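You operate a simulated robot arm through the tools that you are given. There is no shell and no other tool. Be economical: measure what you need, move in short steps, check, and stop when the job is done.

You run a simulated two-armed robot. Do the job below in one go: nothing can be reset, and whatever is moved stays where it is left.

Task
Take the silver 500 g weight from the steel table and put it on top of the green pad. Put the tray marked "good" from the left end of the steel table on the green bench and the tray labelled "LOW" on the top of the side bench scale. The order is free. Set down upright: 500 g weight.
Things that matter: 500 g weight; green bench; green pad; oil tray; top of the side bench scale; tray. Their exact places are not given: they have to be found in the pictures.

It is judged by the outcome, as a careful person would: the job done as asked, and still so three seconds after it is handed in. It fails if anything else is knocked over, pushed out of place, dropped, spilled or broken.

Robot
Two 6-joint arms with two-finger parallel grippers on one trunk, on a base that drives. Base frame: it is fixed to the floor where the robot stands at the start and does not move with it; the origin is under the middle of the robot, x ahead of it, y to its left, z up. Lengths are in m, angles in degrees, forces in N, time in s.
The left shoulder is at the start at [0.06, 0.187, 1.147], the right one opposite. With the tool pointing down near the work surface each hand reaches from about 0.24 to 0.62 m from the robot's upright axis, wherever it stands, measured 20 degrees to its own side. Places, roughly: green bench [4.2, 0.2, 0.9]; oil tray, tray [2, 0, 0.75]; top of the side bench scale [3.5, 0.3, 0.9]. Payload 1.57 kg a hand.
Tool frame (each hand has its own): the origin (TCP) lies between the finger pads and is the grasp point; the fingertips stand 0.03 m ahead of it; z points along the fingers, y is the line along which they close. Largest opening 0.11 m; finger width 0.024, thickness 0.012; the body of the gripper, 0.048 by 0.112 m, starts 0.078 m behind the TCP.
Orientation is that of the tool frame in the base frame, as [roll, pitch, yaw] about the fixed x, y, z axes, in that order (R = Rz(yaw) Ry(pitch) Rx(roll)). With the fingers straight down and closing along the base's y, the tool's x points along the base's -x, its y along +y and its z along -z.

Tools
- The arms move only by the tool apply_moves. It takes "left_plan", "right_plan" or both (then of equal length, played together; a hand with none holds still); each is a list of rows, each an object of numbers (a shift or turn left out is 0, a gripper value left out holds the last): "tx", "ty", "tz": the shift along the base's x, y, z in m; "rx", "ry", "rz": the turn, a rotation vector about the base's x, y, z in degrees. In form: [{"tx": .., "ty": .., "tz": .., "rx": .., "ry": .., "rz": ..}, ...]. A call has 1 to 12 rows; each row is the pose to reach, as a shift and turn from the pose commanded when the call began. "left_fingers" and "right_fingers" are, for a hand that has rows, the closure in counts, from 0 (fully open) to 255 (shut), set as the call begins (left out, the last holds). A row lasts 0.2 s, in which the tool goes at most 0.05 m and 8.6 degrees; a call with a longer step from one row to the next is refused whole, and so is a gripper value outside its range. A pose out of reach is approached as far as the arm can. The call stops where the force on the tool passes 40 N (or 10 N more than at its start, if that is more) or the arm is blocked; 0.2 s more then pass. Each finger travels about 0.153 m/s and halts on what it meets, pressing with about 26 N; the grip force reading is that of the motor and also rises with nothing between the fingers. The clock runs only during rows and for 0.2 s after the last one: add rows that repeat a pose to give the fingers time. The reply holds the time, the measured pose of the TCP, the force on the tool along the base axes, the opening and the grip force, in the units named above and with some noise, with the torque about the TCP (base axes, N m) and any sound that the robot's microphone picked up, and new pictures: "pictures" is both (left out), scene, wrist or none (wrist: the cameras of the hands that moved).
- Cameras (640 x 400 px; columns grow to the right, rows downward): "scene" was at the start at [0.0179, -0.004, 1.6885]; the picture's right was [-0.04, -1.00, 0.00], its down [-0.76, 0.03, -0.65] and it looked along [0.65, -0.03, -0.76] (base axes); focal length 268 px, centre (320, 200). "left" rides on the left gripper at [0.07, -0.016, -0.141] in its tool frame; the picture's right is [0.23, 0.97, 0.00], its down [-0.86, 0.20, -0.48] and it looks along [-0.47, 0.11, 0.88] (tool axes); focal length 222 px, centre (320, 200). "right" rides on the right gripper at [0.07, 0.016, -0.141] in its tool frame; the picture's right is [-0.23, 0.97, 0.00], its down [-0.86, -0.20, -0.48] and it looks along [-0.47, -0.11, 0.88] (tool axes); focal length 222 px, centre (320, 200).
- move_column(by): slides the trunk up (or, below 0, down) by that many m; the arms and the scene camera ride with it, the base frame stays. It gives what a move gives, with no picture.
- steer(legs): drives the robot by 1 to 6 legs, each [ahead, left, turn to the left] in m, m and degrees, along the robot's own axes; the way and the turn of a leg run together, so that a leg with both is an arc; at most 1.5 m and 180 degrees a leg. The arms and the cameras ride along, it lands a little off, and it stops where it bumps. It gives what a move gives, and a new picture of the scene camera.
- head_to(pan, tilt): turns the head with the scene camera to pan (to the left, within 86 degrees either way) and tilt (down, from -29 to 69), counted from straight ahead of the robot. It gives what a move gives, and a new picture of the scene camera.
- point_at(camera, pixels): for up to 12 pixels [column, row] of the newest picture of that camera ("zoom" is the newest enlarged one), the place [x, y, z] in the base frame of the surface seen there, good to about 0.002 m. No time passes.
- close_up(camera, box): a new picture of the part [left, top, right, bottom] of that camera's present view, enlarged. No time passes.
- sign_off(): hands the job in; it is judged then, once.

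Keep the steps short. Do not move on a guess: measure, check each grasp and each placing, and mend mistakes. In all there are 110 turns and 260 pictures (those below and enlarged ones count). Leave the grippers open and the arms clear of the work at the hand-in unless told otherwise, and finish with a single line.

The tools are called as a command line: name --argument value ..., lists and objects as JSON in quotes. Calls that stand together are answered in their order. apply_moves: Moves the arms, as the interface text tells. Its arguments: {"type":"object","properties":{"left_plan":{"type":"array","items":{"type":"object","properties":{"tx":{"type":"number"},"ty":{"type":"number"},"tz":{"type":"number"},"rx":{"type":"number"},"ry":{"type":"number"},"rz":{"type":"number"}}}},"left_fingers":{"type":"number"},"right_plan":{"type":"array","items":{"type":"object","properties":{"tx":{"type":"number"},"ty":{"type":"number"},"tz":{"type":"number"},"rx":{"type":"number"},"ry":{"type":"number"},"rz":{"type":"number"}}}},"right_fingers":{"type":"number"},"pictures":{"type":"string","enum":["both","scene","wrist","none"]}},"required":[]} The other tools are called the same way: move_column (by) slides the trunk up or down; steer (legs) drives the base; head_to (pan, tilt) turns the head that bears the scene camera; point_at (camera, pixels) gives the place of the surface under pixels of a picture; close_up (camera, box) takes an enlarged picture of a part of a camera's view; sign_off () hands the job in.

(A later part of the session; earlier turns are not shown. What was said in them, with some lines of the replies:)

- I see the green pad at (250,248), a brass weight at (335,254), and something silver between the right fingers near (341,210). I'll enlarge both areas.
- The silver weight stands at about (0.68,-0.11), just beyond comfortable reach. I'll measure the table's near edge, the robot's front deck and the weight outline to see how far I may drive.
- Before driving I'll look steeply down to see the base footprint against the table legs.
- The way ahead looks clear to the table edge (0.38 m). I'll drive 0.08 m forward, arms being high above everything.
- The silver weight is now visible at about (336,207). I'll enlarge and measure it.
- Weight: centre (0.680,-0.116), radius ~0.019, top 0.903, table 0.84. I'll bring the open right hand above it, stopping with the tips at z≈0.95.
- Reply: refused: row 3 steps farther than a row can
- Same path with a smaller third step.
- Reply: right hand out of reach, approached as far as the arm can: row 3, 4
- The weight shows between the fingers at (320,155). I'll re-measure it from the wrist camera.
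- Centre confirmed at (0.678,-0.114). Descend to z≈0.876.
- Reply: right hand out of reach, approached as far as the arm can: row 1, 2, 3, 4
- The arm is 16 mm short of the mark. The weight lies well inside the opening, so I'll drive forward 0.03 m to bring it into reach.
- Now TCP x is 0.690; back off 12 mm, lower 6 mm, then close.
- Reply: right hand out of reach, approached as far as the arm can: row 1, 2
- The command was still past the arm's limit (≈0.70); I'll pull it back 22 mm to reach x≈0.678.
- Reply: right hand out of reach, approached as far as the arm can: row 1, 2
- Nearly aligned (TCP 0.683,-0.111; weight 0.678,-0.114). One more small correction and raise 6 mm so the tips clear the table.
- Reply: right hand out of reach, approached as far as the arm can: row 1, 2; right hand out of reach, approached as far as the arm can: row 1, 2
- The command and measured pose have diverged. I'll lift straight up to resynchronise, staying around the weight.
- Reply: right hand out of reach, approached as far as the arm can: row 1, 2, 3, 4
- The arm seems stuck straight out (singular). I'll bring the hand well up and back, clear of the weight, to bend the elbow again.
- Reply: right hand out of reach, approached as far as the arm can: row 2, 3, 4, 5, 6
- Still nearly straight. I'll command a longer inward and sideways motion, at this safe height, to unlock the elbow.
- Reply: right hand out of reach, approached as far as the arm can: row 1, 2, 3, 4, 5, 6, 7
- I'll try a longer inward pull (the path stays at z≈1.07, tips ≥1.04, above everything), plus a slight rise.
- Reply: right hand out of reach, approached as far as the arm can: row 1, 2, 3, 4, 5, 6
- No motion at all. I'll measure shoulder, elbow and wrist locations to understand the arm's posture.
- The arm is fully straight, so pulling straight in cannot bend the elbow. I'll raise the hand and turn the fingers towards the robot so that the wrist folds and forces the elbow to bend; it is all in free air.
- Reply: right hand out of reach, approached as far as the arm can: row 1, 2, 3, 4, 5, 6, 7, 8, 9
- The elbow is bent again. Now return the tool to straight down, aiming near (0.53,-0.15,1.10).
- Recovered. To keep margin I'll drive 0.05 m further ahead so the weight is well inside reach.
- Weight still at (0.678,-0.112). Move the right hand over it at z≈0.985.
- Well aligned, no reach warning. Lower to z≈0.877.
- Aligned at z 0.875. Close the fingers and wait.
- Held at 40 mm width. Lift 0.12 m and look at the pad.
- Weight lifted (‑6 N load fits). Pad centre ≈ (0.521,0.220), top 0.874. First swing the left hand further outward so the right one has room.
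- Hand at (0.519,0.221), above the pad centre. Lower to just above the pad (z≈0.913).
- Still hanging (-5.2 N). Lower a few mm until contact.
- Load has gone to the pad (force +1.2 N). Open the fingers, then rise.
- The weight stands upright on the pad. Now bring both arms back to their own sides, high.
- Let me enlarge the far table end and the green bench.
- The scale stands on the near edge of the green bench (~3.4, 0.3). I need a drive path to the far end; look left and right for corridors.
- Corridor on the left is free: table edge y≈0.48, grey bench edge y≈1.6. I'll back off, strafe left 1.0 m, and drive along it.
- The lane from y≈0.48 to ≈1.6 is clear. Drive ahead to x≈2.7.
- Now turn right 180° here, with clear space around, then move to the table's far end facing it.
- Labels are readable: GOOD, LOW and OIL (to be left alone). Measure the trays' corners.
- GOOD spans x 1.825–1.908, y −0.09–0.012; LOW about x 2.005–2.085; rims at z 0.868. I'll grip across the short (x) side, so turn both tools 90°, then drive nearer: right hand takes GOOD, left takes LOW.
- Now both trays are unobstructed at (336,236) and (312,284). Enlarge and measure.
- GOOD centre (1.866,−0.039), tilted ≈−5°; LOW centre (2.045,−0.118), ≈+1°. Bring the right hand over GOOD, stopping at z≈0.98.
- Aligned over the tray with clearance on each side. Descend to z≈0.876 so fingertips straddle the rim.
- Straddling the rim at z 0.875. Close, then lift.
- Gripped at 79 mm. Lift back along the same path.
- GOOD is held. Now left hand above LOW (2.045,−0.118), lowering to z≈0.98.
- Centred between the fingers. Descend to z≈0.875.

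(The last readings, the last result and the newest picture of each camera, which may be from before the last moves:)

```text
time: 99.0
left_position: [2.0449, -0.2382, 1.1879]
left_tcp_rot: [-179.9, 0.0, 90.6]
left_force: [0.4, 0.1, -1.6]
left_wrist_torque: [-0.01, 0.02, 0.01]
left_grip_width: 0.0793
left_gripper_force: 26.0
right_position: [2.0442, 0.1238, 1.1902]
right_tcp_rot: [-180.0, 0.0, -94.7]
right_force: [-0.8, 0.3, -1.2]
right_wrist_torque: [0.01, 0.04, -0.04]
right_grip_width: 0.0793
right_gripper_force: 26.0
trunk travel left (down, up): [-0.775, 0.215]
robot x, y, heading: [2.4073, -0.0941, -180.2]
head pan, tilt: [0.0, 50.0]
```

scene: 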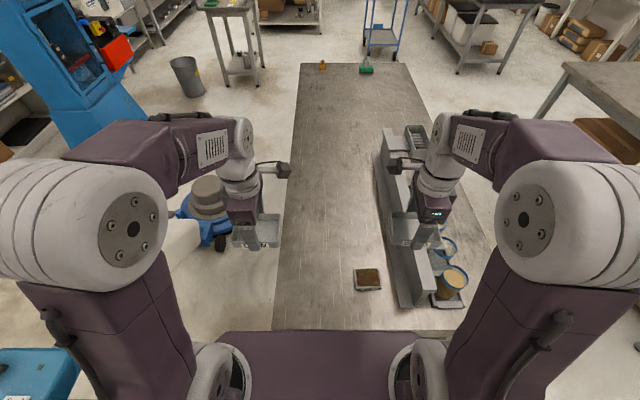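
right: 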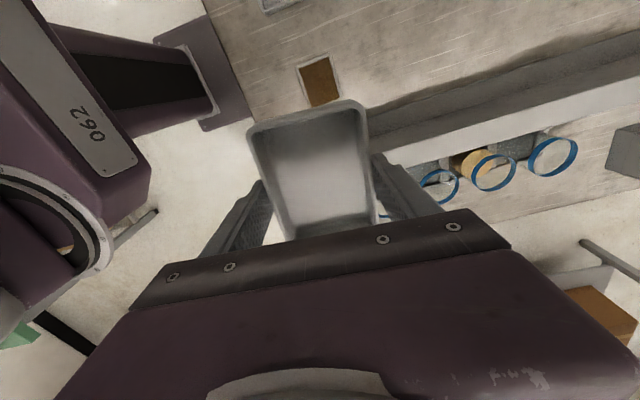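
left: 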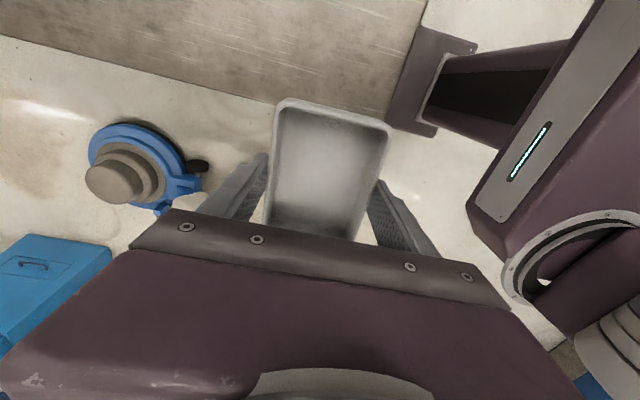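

Both trays held. Back off, shift right towards y≈0.15, and turn right 180° to face the green bench.

steer --legs '[[-0.32, 0, 0], [0, -0.25, 0], [0, 0, -180]]'

```text
time: 110.0
left_position: [3.0968, 0.2924, 1.186]
left_tcp_rot: [180.0, 0.0, -91.0]
left_force: [0.7, 0.3, -0.7]
left_wrist_torque: [0.0, 0.04, 0.02]
left_grip_width: 0.0791
left_gripper_force: 25.8
right_position: [3.0871, -0.0673, 1.1892]
right_tcp_rot: [179.9, -0.1, 83.7]
right_force: [0.6, 0.0, -1.2]
right_wrist_torque: [0.0, 0.01, 0.0]
right_grip_width: 0.0791
right_gripper_force: 25.9
trunk travel left (down, up): [-0.775, 0.215]
robot x, y, heading: [2.7341, 0.1618, -1.5]
head pan, tilt: [0.0, 50.0]
```

scene: 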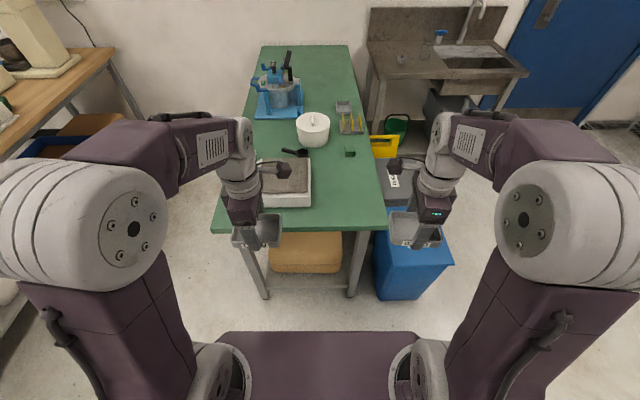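

Measure the bench edge, scale pan and free area.

close_up --camera "scene" --box '[210, 120, 402, 240]'

point_at --camera "scene" --pixels '[[213, 229], [386, 227], [340, 200], [308, 163], [308, 190], [285, 190], [265, 190], [311, 203], [300, 165], [350, 154], [312, 142], [365, 180]]'

```text
3.33 times, centred on (306, 180) of scene
```

zoom: 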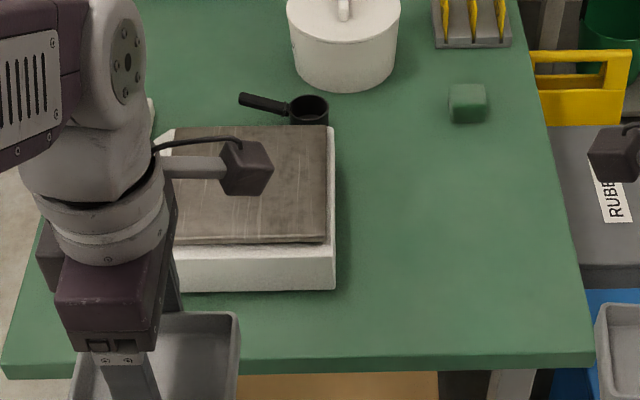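

```text
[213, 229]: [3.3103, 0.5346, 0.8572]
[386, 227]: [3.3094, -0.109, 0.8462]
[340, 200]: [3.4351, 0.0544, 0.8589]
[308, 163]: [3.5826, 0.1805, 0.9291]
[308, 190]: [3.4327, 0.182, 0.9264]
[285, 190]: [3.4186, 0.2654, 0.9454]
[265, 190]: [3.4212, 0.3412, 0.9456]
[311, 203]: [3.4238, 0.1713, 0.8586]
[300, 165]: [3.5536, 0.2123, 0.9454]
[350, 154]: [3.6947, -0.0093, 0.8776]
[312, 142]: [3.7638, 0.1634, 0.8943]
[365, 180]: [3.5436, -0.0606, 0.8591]
```

Bench top z≈0.859, front edge x≈3.31; pan top z≈0.9455. Check what sticks out below the bench before driving nearer.

point_at --camera "scene" --pixels '[[305, 268], [265, 290], [352, 290], [405, 290], [385, 260], [305, 240]]'

steer --legs '[[0.2, 0, 1.5]]'

```text
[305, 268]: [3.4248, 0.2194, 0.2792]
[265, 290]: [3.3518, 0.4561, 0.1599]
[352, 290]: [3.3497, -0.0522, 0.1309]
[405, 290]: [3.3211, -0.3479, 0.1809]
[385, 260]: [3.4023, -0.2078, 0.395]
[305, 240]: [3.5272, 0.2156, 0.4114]
```

```text
time: 111.6
left_position: [3.2917, 0.2988, 1.1865]
left_tcp_rot: [-179.9, 0.0, -89.6]
left_force: [-0.8, -0.2, -1.6]
left_wrist_torque: [0.0, -0.03, -0.02]
left_grip_width: 0.0793
left_gripper_force: 25.7
right_position: [3.2904, -0.0632, 1.1905]
right_tcp_rot: [179.9, 0.0, 84.9]
right_force: [0.7, -0.4, -1.0]
right_wrist_torque: [-0.02, -0.05, 0.01]
right_grip_width: 0.0791
right_gripper_force: 25.9
trunk travel left (down, up): [-0.775, 0.215]
robot x, y, heading: [2.9315, 0.1544, -0.1]
head pan, tilt: [0.0, 50.0]
```

scene: 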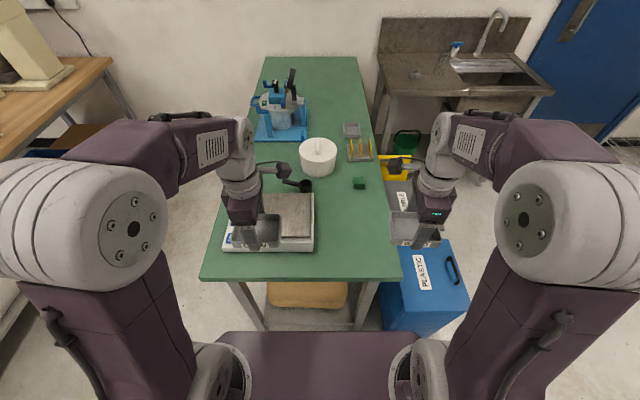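

Below the bench everything starts at x≥3.32. Drive 0.08 m more, then view the scale from the left wrist camera.

steer --legs '[[0.08, 0, 0]]'

close_up --camera "scene" --box '[200, 160, 408, 300]'

apply_moves --left_plan '[{"tz": 0.0}]' --pictures "wrist"

```text
time: 112.7
left_position: [3.3684, 0.2978, 1.1879]
left_tcp_rot: [-179.9, -0.1, -89.6]
left_force: [-0.4, -0.4, 0.5]
left_wrist_torque: [-0.02, -0.04, 0.03]
left_grip_width: 0.0793
left_gripper_force: 26.1
right_position: [3.3673, -0.063, 1.1921]
right_tcp_rot: [179.8, 0.0, 84.9]
right_force: [-0.9, 0.4, -1.0]
right_wrist_torque: [0.0, -0.02, 0.03]
right_grip_width: 0.0792
right_gripper_force: 26.0
trunk travel left (down, up): [-0.775, 0.215]
robot x, y, heading: [3.0076, 0.1562, -0.2]
head pan, tilt: [0.0, 50.0]
```

scene: 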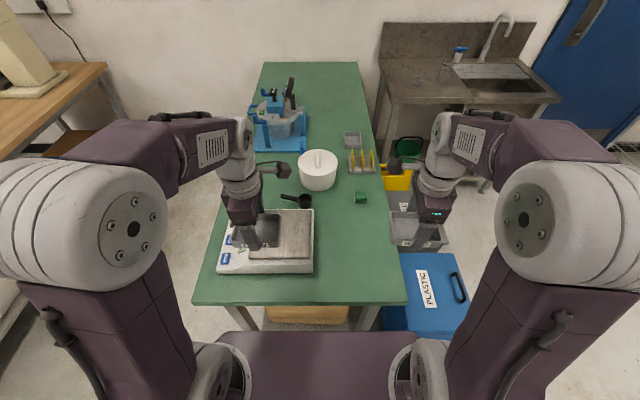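

```text
2.86 times, centred on (304, 230) of scene
```

zoom: 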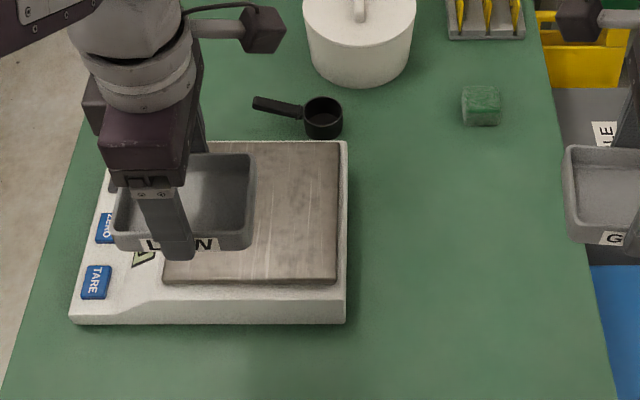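

```text
time: 113.1
left_position: [3.3716, 0.2973, 1.1858]
left_tcp_rot: [-179.9, 0.0, -89.7]
left_force: [-1.2, 0.4, -1.4]
left_wrist_torque: [0.01, -0.05, 0.01]
left_grip_width: 0.0792
left_gripper_force: 25.8
right_position: [3.3704, -0.0627, 1.1899]
right_tcp_rot: [180.0, 0.0, 85.0]
right_force: [-0.9, -0.1, -0.6]
right_wrist_torque: [0.04, -0.04, -0.01]
right_grip_width: 0.079
right_gripper_force: 26.1
trunk travel left (down, up): [-0.775, 0.215]
robot x, y, heading: [3.0051, 0.1537, -0.3]
head pan, tilt: [0.0, 50.0]
```

left: 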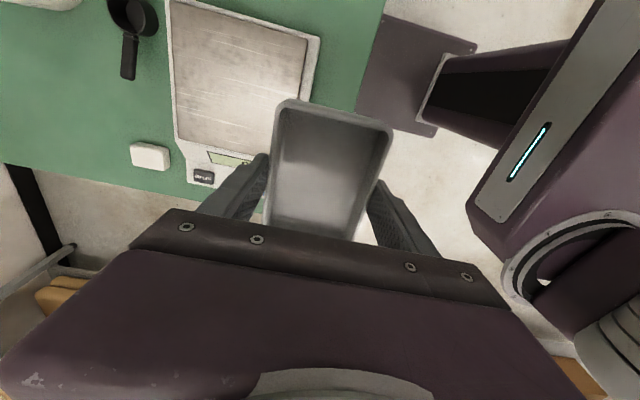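

The pan is fully visible from the left wrist camera. Measure its corners and the scoop.

point_at --camera "left" --pixels '[[176, 8], [304, 40], [178, 132], [272, 152], [235, 80], [128, 70], [150, 155], [225, 158], [272, 130]]'

point_at --camera "zoom" --pixels '[[335, 150], [333, 275], [255, 275], [170, 275], [342, 110], [256, 103], [480, 90], [430, 230]]'

```text
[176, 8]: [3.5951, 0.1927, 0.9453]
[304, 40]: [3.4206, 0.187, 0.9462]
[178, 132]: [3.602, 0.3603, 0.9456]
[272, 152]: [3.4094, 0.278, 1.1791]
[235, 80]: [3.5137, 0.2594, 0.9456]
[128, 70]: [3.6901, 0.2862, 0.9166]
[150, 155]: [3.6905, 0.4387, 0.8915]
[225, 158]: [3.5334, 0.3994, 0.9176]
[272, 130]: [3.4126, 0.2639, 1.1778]
```

```text
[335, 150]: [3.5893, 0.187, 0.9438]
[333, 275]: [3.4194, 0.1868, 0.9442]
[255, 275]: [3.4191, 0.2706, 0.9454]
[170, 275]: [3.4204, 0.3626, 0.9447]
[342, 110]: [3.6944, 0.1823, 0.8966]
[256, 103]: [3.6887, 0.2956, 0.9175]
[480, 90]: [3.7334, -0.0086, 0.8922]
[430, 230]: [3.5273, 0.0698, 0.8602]
```

Pan: x 3.418–3.602, y 0.187–0.363, top 0.9455 → centre (3.510, 0.275). Move LOW over it and lower to z≈1.01.

apply_moves --left_plan '[{"tx": 0.045, "ty": -0.007}, {"tx": 0.09, "ty": -0.014}, {"tx": 0.138, "ty": -0.022}, {"tx": 0.138, "ty": -0.022, "tz": -0.045}, {"tx": 0.138, "ty": -0.022, "tz": -0.09}, {"tx": 0.138, "ty": -0.022, "tz": -0.135}, {"tx": 0.138, "ty": -0.022, "tz": -0.17}, {"tx": 0.138, "ty": -0.022, "tz": -0.17}]'

```text
time: 114.9
left_position: [3.5109, 0.2761, 1.0156]
left_tcp_rot: [180.0, 0.0, -89.7]
left_force: [0.5, -0.1, -0.5]
left_wrist_torque: [0.03, -0.02, 0.03]
left_grip_width: 0.0793
left_gripper_force: 25.5
right_position: [3.3713, -0.0625, 1.1892]
right_tcp_rot: [180.0, 0.0, 85.1]
right_force: [-0.1, 0.3, -0.5]
right_wrist_torque: [-0.04, 0.0, -0.01]
right_grip_width: 0.0795
right_gripper_force: 26.1
trunk travel left (down, up): [-0.775, 0.215]
robot x, y, heading: [3.0067, 0.1536, -0.2]
head pan, tilt: [0.0, 50.0]
```

scene: 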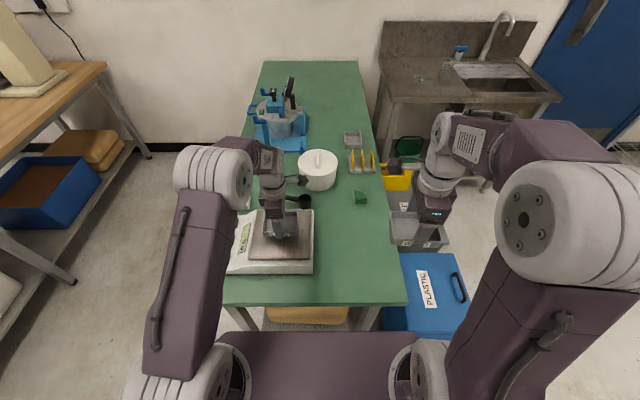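
left: 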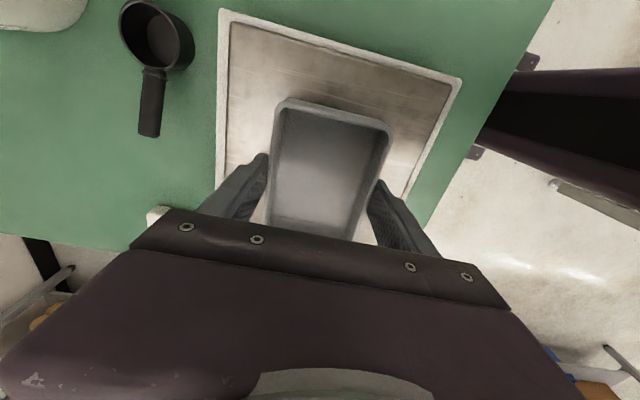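

Over the pan. Lower to z≈0.982 gently.

apply_moves --left_plan '[{"tz": -0.015}, {"tz": -0.025}, {"tz": -0.031}, {"tz": -0.033}, {"tz": -0.033}]' --pictures "wrist"

```text
time: 116.1
left_position: [3.5105, 0.2762, 0.9834]
left_tcp_rot: [-180.0, 0.0, -89.5]
left_force: [0.0, -0.4, -1.0]
left_wrist_torque: [0.0, 0.0, 0.0]
left_grip_width: 0.0792
left_gripper_force: 25.6
right_position: [3.3709, -0.063, 1.1893]
right_tcp_rot: [180.0, 0.0, 85.0]
right_force: [-1.1, 0.4, -0.6]
right_wrist_torque: [0.01, 0.0, -0.01]
right_grip_width: 0.0795
right_gripper_force: 25.8
trunk travel left (down, up): [-0.775, 0.215]
robot x, y, heading: [3.0082, 0.1511, -0.1]
head pan, tilt: [0.0, 50.0]
```

left: 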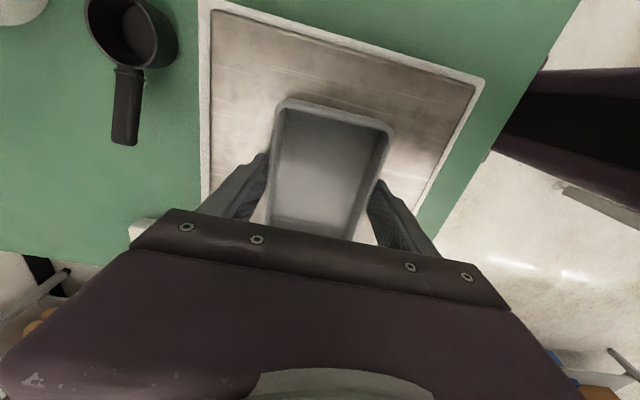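

apply_moves --left_plan '[{"tz": -0.0015}, {"tz": -0.003}, {"tz": -0.003}]' --pictures "none"

```text
time: 116.9
left_position: [3.5106, 0.276, 0.981]
left_tcp_rot: [-180.0, 0.0, -89.6]
left_force: [2.5, 1.8, 10.7]
left_wrist_torque: [-0.05, 0.31, -0.02]
left_grip_width: 0.079
left_gripper_force: 26.2
right_position: [3.3714, -0.0623, 1.1904]
right_tcp_rot: [180.0, 0.0, 85.0]
right_force: [0.3, 0.5, -0.5]
right_wrist_torque: [0.05, -0.01, 0.0]
right_grip_width: 0.0792
right_gripper_force: 26.1
trunk travel left (down, up): [-0.775, 0.215]
robot x, y, heading: [3.0092, 0.1542, -0.2]
head pan, tilt: [0.0, 50.0]
```

Contact (10.7 N). Ease up 1.5 mm and open.

apply_moves --left_plan '[{"tz": 0.0012}, {"tz": 0.0012}]' --pictures "none"

apply_moves --left_fingers 0 --left_plan '[{"tz": 0}, {"tz": 0}, {"tz": 0}, {"tz": 0}]' --pictures "wrist"

```text
time: 117.5
left_position: [3.5107, 0.2757, 0.9811]
left_tcp_rot: [-180.0, 0.0, -89.6]
left_force: [2.1, -0.2, 3.5]
left_wrist_torque: [-0.08, -0.21, 0.03]
left_grip_width: 0.079
left_gripper_force: 25.9
right_position: [3.3704, -0.0628, 1.1903]
right_tcp_rot: [-180.0, 0.0, 85.1]
right_force: [0.3, 0.0, -0.2]
right_wrist_torque: [0.0, 0.02, -0.02]
right_grip_width: 0.0792
right_gripper_force: 26.3
trunk travel left (down, up): [-0.775, 0.215]
robot x, y, heading: [3.0107, 0.1525, -0.1]
head pan, tilt: [0.0, 50.0]
```

```text
time: 118.5
left_position: [3.5101, 0.2761, 0.9808]
left_tcp_rot: [180.0, -0.1, -89.6]
left_force: [-1.0, -0.5, -0.8]
left_wrist_torque: [0.0, 0.0, -0.03]
left_grip_width: 0.1103
left_gripper_force: 0.1
right_position: [3.3727, -0.0632, 1.1903]
right_tcp_rot: [-179.9, 0.0, 84.9]
right_force: [0.6, 0.2, -1.0]
right_wrist_torque: [-0.01, 0.02, 0.02]
right_grip_width: 0.0792
right_gripper_force: 26.2
trunk travel left (down, up): [-0.775, 0.215]
robot x, y, heading: [3.0072, 0.155, -0.5]
head pan, tilt: [0.0, 50.0]
```

left: 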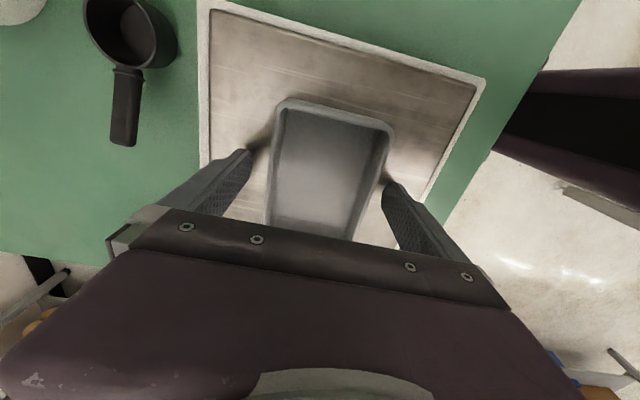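

Released cleanly. Raise the left hand and draw it back.

apply_moves --left_plan '[{"tz": 0.03}, {"tz": 0.07}, {"tz": 0.11}, {"tz": 0.15}, {"tz": 0.19}, {"tz": 0.21, "tx": -0.04, "ty": 0.02}, {"tz": 0.21, "tx": -0.08, "ty": 0.04}, {"tz": 0.21, "tx": -0.12, "ty": 0.06}, {"tz": 0.21, "tx": -0.14, "ty": 0.08}, {"tz": 0.21, "tx": -0.14, "ty": 0.08}]' --pictures "scene"

close_up --camera "scene" --box '[200, 160, 408, 300]'

```text
time: 120.7
left_position: [3.3708, 0.3553, 1.19]
left_tcp_rot: [179.9, 0.1, -89.7]
left_force: [0.7, 0.4, -0.1]
left_wrist_torque: [-0.02, -0.01, 0.0]
left_grip_width: 0.1098
left_gripper_force: 0.1
right_position: [3.3725, -0.0635, 1.1897]
right_tcp_rot: [-180.0, 0.0, 84.9]
right_force: [0.2, -0.1, -0.7]
right_wrist_torque: [0.02, 0.0, 0.02]
right_grip_width: 0.0792
right_gripper_force: 26.2
trunk travel left (down, up): [-0.775, 0.215]
robot x, y, heading: [3.0078, 0.1559, 0.1]
head pan, tilt: [0.0, 50.0]
```

scene: 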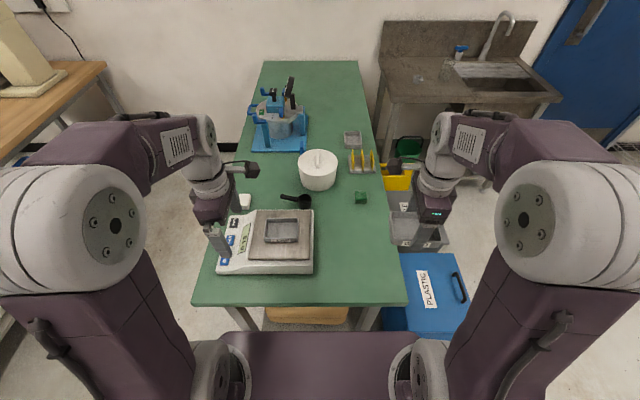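

```text
2.86 times, centred on (304, 230) of scene
```

zoom: 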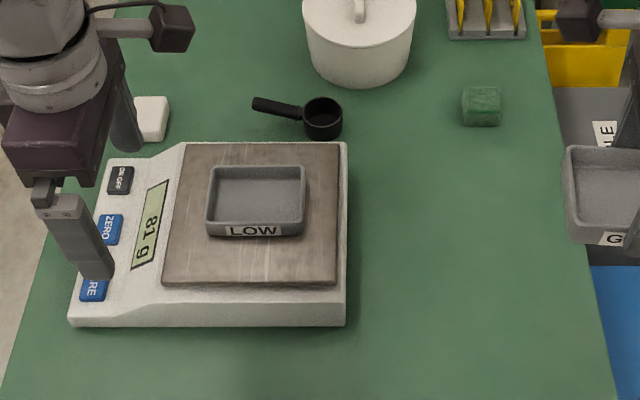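

LOW sits on the pan (display 81 g). Now GOOD: target (3.46, 0.035) on the free green top; TCP end height ≈0.894. Move over and lower to z≈0.93.

apply_moves --right_plan '[{"tx": 0.03, "ty": 0.033, "rz": 2}, {"tx": 0.06, "ty": 0.066, "rz": 5}, {"tx": 0.088, "ty": 0.098, "rz": 5}, {"tx": 0.088, "ty": 0.098, "rz": 5, "tz": -0.045}, {"tx": 0.088, "ty": 0.098, "rz": 5, "tz": -0.09}, {"tx": 0.088, "ty": 0.098, "rz": 5, "tz": -0.135}, {"tx": 0.088, "ty": 0.098, "rz": 5, "tz": -0.18}, {"tx": 0.088, "ty": 0.098, "rz": 5, "tz": -0.225}, {"tx": 0.088, "ty": 0.098, "rz": 5, "tz": -0.26}, {"tx": 0.088, "ty": 0.098, "rz": 5, "tz": -0.26}]'

```text
time: 122.9
left_position: [3.3701, 0.3558, 1.1906]
left_tcp_rot: [-180.0, 0.0, -89.6]
left_force: [-0.1, 0.2, -0.4]
left_wrist_torque: [0.01, -0.04, 0.01]
left_grip_width: 0.1098
left_gripper_force: 0.1
right_position: [3.4602, 0.0364, 0.9295]
right_tcp_rot: [-180.0, 0.1, 90.0]
right_force: [-0.4, -0.7, -1.5]
right_wrist_torque: [-0.01, -0.01, -0.01]
right_grip_width: 0.079
right_gripper_force: 26.3
trunk travel left (down, up): [-0.775, 0.215]
robot x, y, heading: [3.0063, 0.1564, -0.3]
head pan, tilt: [0.0, 50.0]
```

scene: 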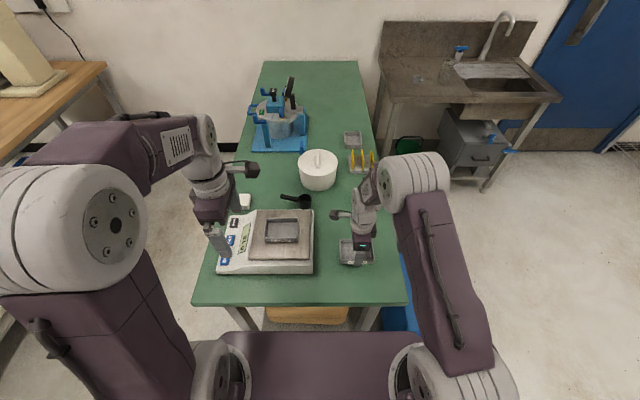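
right: 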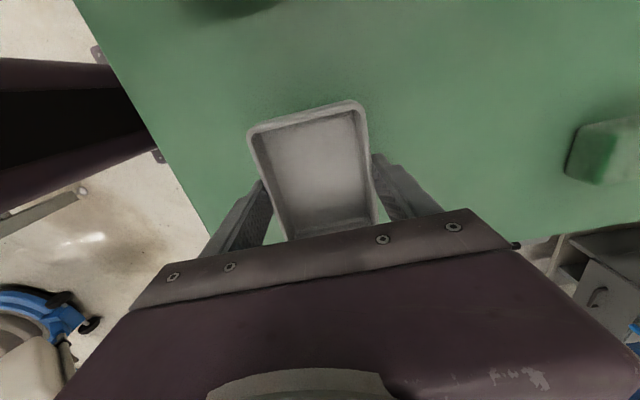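

Clear of everything. Lower in small steps to contact.

apply_moves --right_plan '[{"tz": -0.015}, {"tz": -0.027}, {"tz": -0.033}, {"tz": -0.035}, {"tz": -0.035}]' --pictures "none"

```text
time: 124.1
left_position: [3.3701, 0.3566, 1.1904]
left_tcp_rot: [180.0, -0.1, -89.6]
left_force: [-0.4, 0.6, -0.4]
left_wrist_torque: [0.01, 0.05, -0.01]
left_grip_width: 0.1101
left_gripper_force: 0.1
right_position: [3.4591, 0.0364, 0.8954]
right_tcp_rot: [-180.0, 0.0, 90.1]
right_force: [0.0, 0.1, -0.8]
right_wrist_torque: [-0.02, 0.0, -0.01]
right_grip_width: 0.0792
right_gripper_force: 25.8
trunk travel left (down, up): [-0.775, 0.215]
robot x, y, heading: [3.0069, 0.1533, -0.2]
head pan, tilt: [0.0, 50.0]
```

apply_moves --right_plan '[{"tz": -0.0015}, {"tz": -0.0015}]' --pictures "none"

```text
time: 124.7
left_position: [3.3694, 0.3555, 1.19]
left_tcp_rot: [-180.0, 0.1, -89.6]
left_force: [0.5, -0.2, 1.1]
left_wrist_torque: [-0.01, 0.03, -0.01]
left_grip_width: 0.1097
left_gripper_force: 0.1
right_position: [3.4597, 0.035, 0.894]
right_tcp_rot: [179.9, 0.0, 90.1]
right_force: [0.5, -2.1, 9.5]
right_wrist_torque: [-0.08, 0.41, 0.06]
right_grip_width: 0.0791
right_gripper_force: 25.9
trunk travel left (down, up): [-0.775, 0.215]
robot x, y, heading: [3.0021, 0.1559, -0.3]
head pan, tilt: [0.0, 50.0]
```

Contact. Ease up 1 mm and open, then rise and withdraw.

apply_moves --right_plan '[{"tz": 0.001}, {"tz": 0.001}]' --pictures "none"

apply_moves --right_fingers 0 --right_plan '[{"tz": 0}, {"tz": 0}, {"tz": 0}, {"tz": 0}]' --pictures "wrist"

apply_moves --right_plan '[{"tz": 0.03}, {"tz": 0.07}, {"tz": 0.11}, {"tz": 0.15}, {"tz": 0.19}, {"tz": 0.23}, {"tz": 0.27}, {"tz": 0.29, "tx": -0.04, "ty": -0.02}, {"tz": 0.29, "tx": -0.08, "ty": -0.06}, {"tz": 0.29, "tx": -0.09, "ty": -0.1}, {"tz": 0.29, "tx": -0.09, "ty": -0.1}]' --pictures "scene"

close_up --camera "scene" --box '[200, 160, 408, 300]'

```text
time: 125.3
left_position: [3.3699, 0.3546, 1.1907]
left_tcp_rot: [180.0, 0.0, -89.7]
left_force: [-0.5, 0.2, -0.9]
left_wrist_torque: [0.02, -0.02, -0.02]
left_grip_width: 0.1101
left_gripper_force: 0.0
right_position: [3.4587, 0.0349, 0.8952]
right_tcp_rot: [180.0, 0.0, 89.9]
right_force: [0.9, -1.5, 4.7]
right_wrist_torque: [-0.03, -0.15, 0.01]
right_grip_width: 0.0795
right_gripper_force: 25.6
trunk travel left (down, up): [-0.775, 0.215]
robot x, y, heading: [3.0077, 0.1531, -0.3]
head pan, tilt: [0.0, 50.0]
```

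```text
time: 126.3
left_position: [3.3689, 0.3545, 1.1907]
left_tcp_rot: [-180.0, 0.0, -89.6]
left_force: [-0.3, 0.3, 0.2]
left_wrist_torque: [-0.01, -0.01, 0.0]
left_grip_width: 0.1101
left_gripper_force: 0.0
right_position: [3.461, 0.0364, 0.8962]
right_tcp_rot: [-179.9, 0.1, 89.9]
right_force: [0.7, 0.2, 0.2]
right_wrist_torque: [0.02, -0.01, 0.01]
right_grip_width: 0.1099
right_gripper_force: 0.1
trunk travel left (down, up): [-0.775, 0.215]
robot x, y, heading: [3.0066, 0.1538, -0.1]
head pan, tilt: [0.0, 50.0]
```

right: 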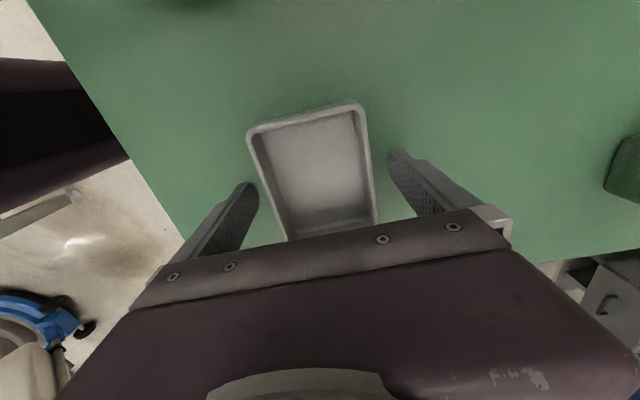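

```text
refused: row 9 steps farther than a row can; nothing moved
```

```text
2.86 times, centred on (304, 230) of scene
```

zoom: 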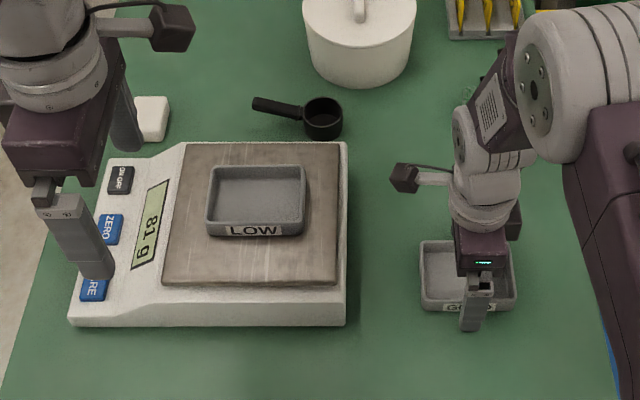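

The tray is released; the retreat had one step too long. Repeat with shorter steps.

apply_moves --right_plan '[{"tz": 0.03}, {"tz": 0.07}, {"tz": 0.11}, {"tz": 0.15}, {"tz": 0.19}, {"tz": 0.23}, {"tz": 0.27}, {"tz": 0.29, "tx": -0.03, "ty": -0.02}, {"tz": 0.29, "tx": -0.06, "ty": -0.05}, {"tz": 0.29, "tx": -0.08, "ty": -0.08}, {"tz": 0.29, "tx": -0.09, "ty": -0.1}, {"tz": 0.29, "tx": -0.09, "ty": -0.1}]' --pictures "scene"

steer --legs '[[-0.28, 0, 0]]'

close_up --camera "scene" --box '[200, 100, 408, 240]'

```text
time: 128.9
left_position: [3.3697, 0.3559, 1.1904]
left_tcp_rot: [-180.0, 0.0, -89.6]
left_force: [0.4, -0.1, -0.2]
left_wrist_torque: [0.0, 0.01, -0.01]
left_grip_width: 0.1102
left_gripper_force: 0.1
right_position: [3.3697, -0.065, 1.1847]
right_tcp_rot: [-179.9, 0.0, 90.0]
right_force: [-0.3, 0.4, -0.2]
right_wrist_torque: [-0.03, -0.02, 0.0]
right_grip_width: 0.1101
right_gripper_force: 0.0
trunk travel left (down, up): [-0.775, 0.215]
robot x, y, heading: [3.0087, 0.1571, -0.3]
head pan, tilt: [0.0, 50.0]
```

scene: 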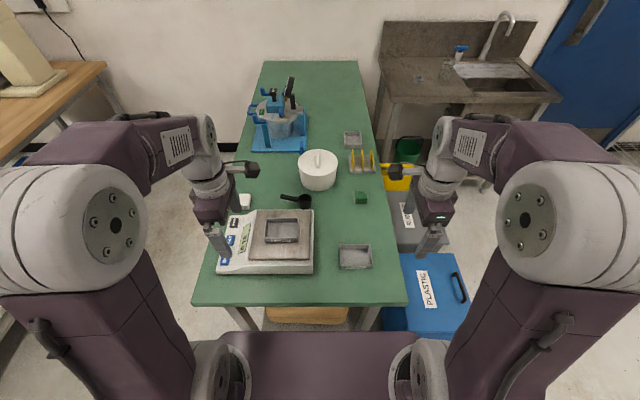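

```text
time: 130.8
left_position: [3.0897, 0.3564, 1.1897]
left_tcp_rot: [179.9, 0.0, -89.7]
left_force: [0.0, -0.8, -0.1]
left_wrist_torque: [0.03, 0.03, -0.01]
left_grip_width: 0.1099
left_gripper_force: 0.0
right_position: [3.0893, -0.0631, 1.1829]
right_tcp_rot: [-179.9, 0.0, 90.2]
right_force: [0.6, -0.3, -0.5]
right_wrist_torque: [-0.02, 0.02, -0.02]
right_grip_width: 0.11
right_gripper_force: 0.0
trunk travel left (down, up): [-0.775, 0.215]
robot x, y, heading: [2.7273, 0.1566, -0.4]
head pan, tilt: [0.0, 50.0]
```

scene: 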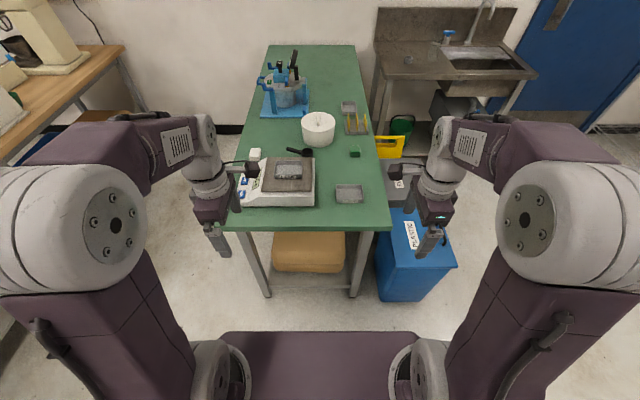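

```text
2.86 times, centred on (304, 170) of scene
```

zoom: 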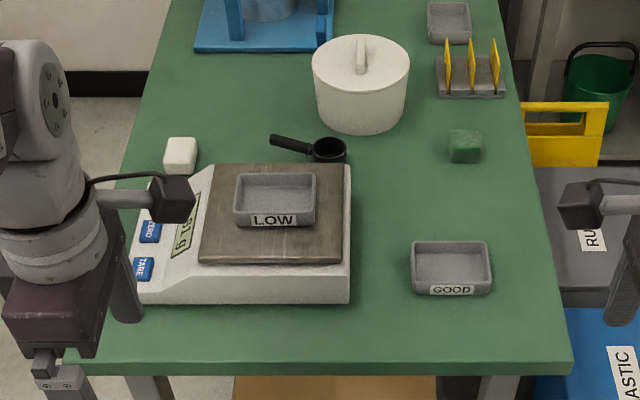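

The pictures show LOW on the scale pan, GOOD on the green bench, and the weight on the pad. The grippers are open and both arms are clear of the work, so I'm handing in.

sign_off

```text
The job is handed in.
```

The silver 500 g weight stands upright on the green pad, the GOOD tray is on the green bench, and the LOW tray is on the scale pan; I saw nothing else moved or knocked over.
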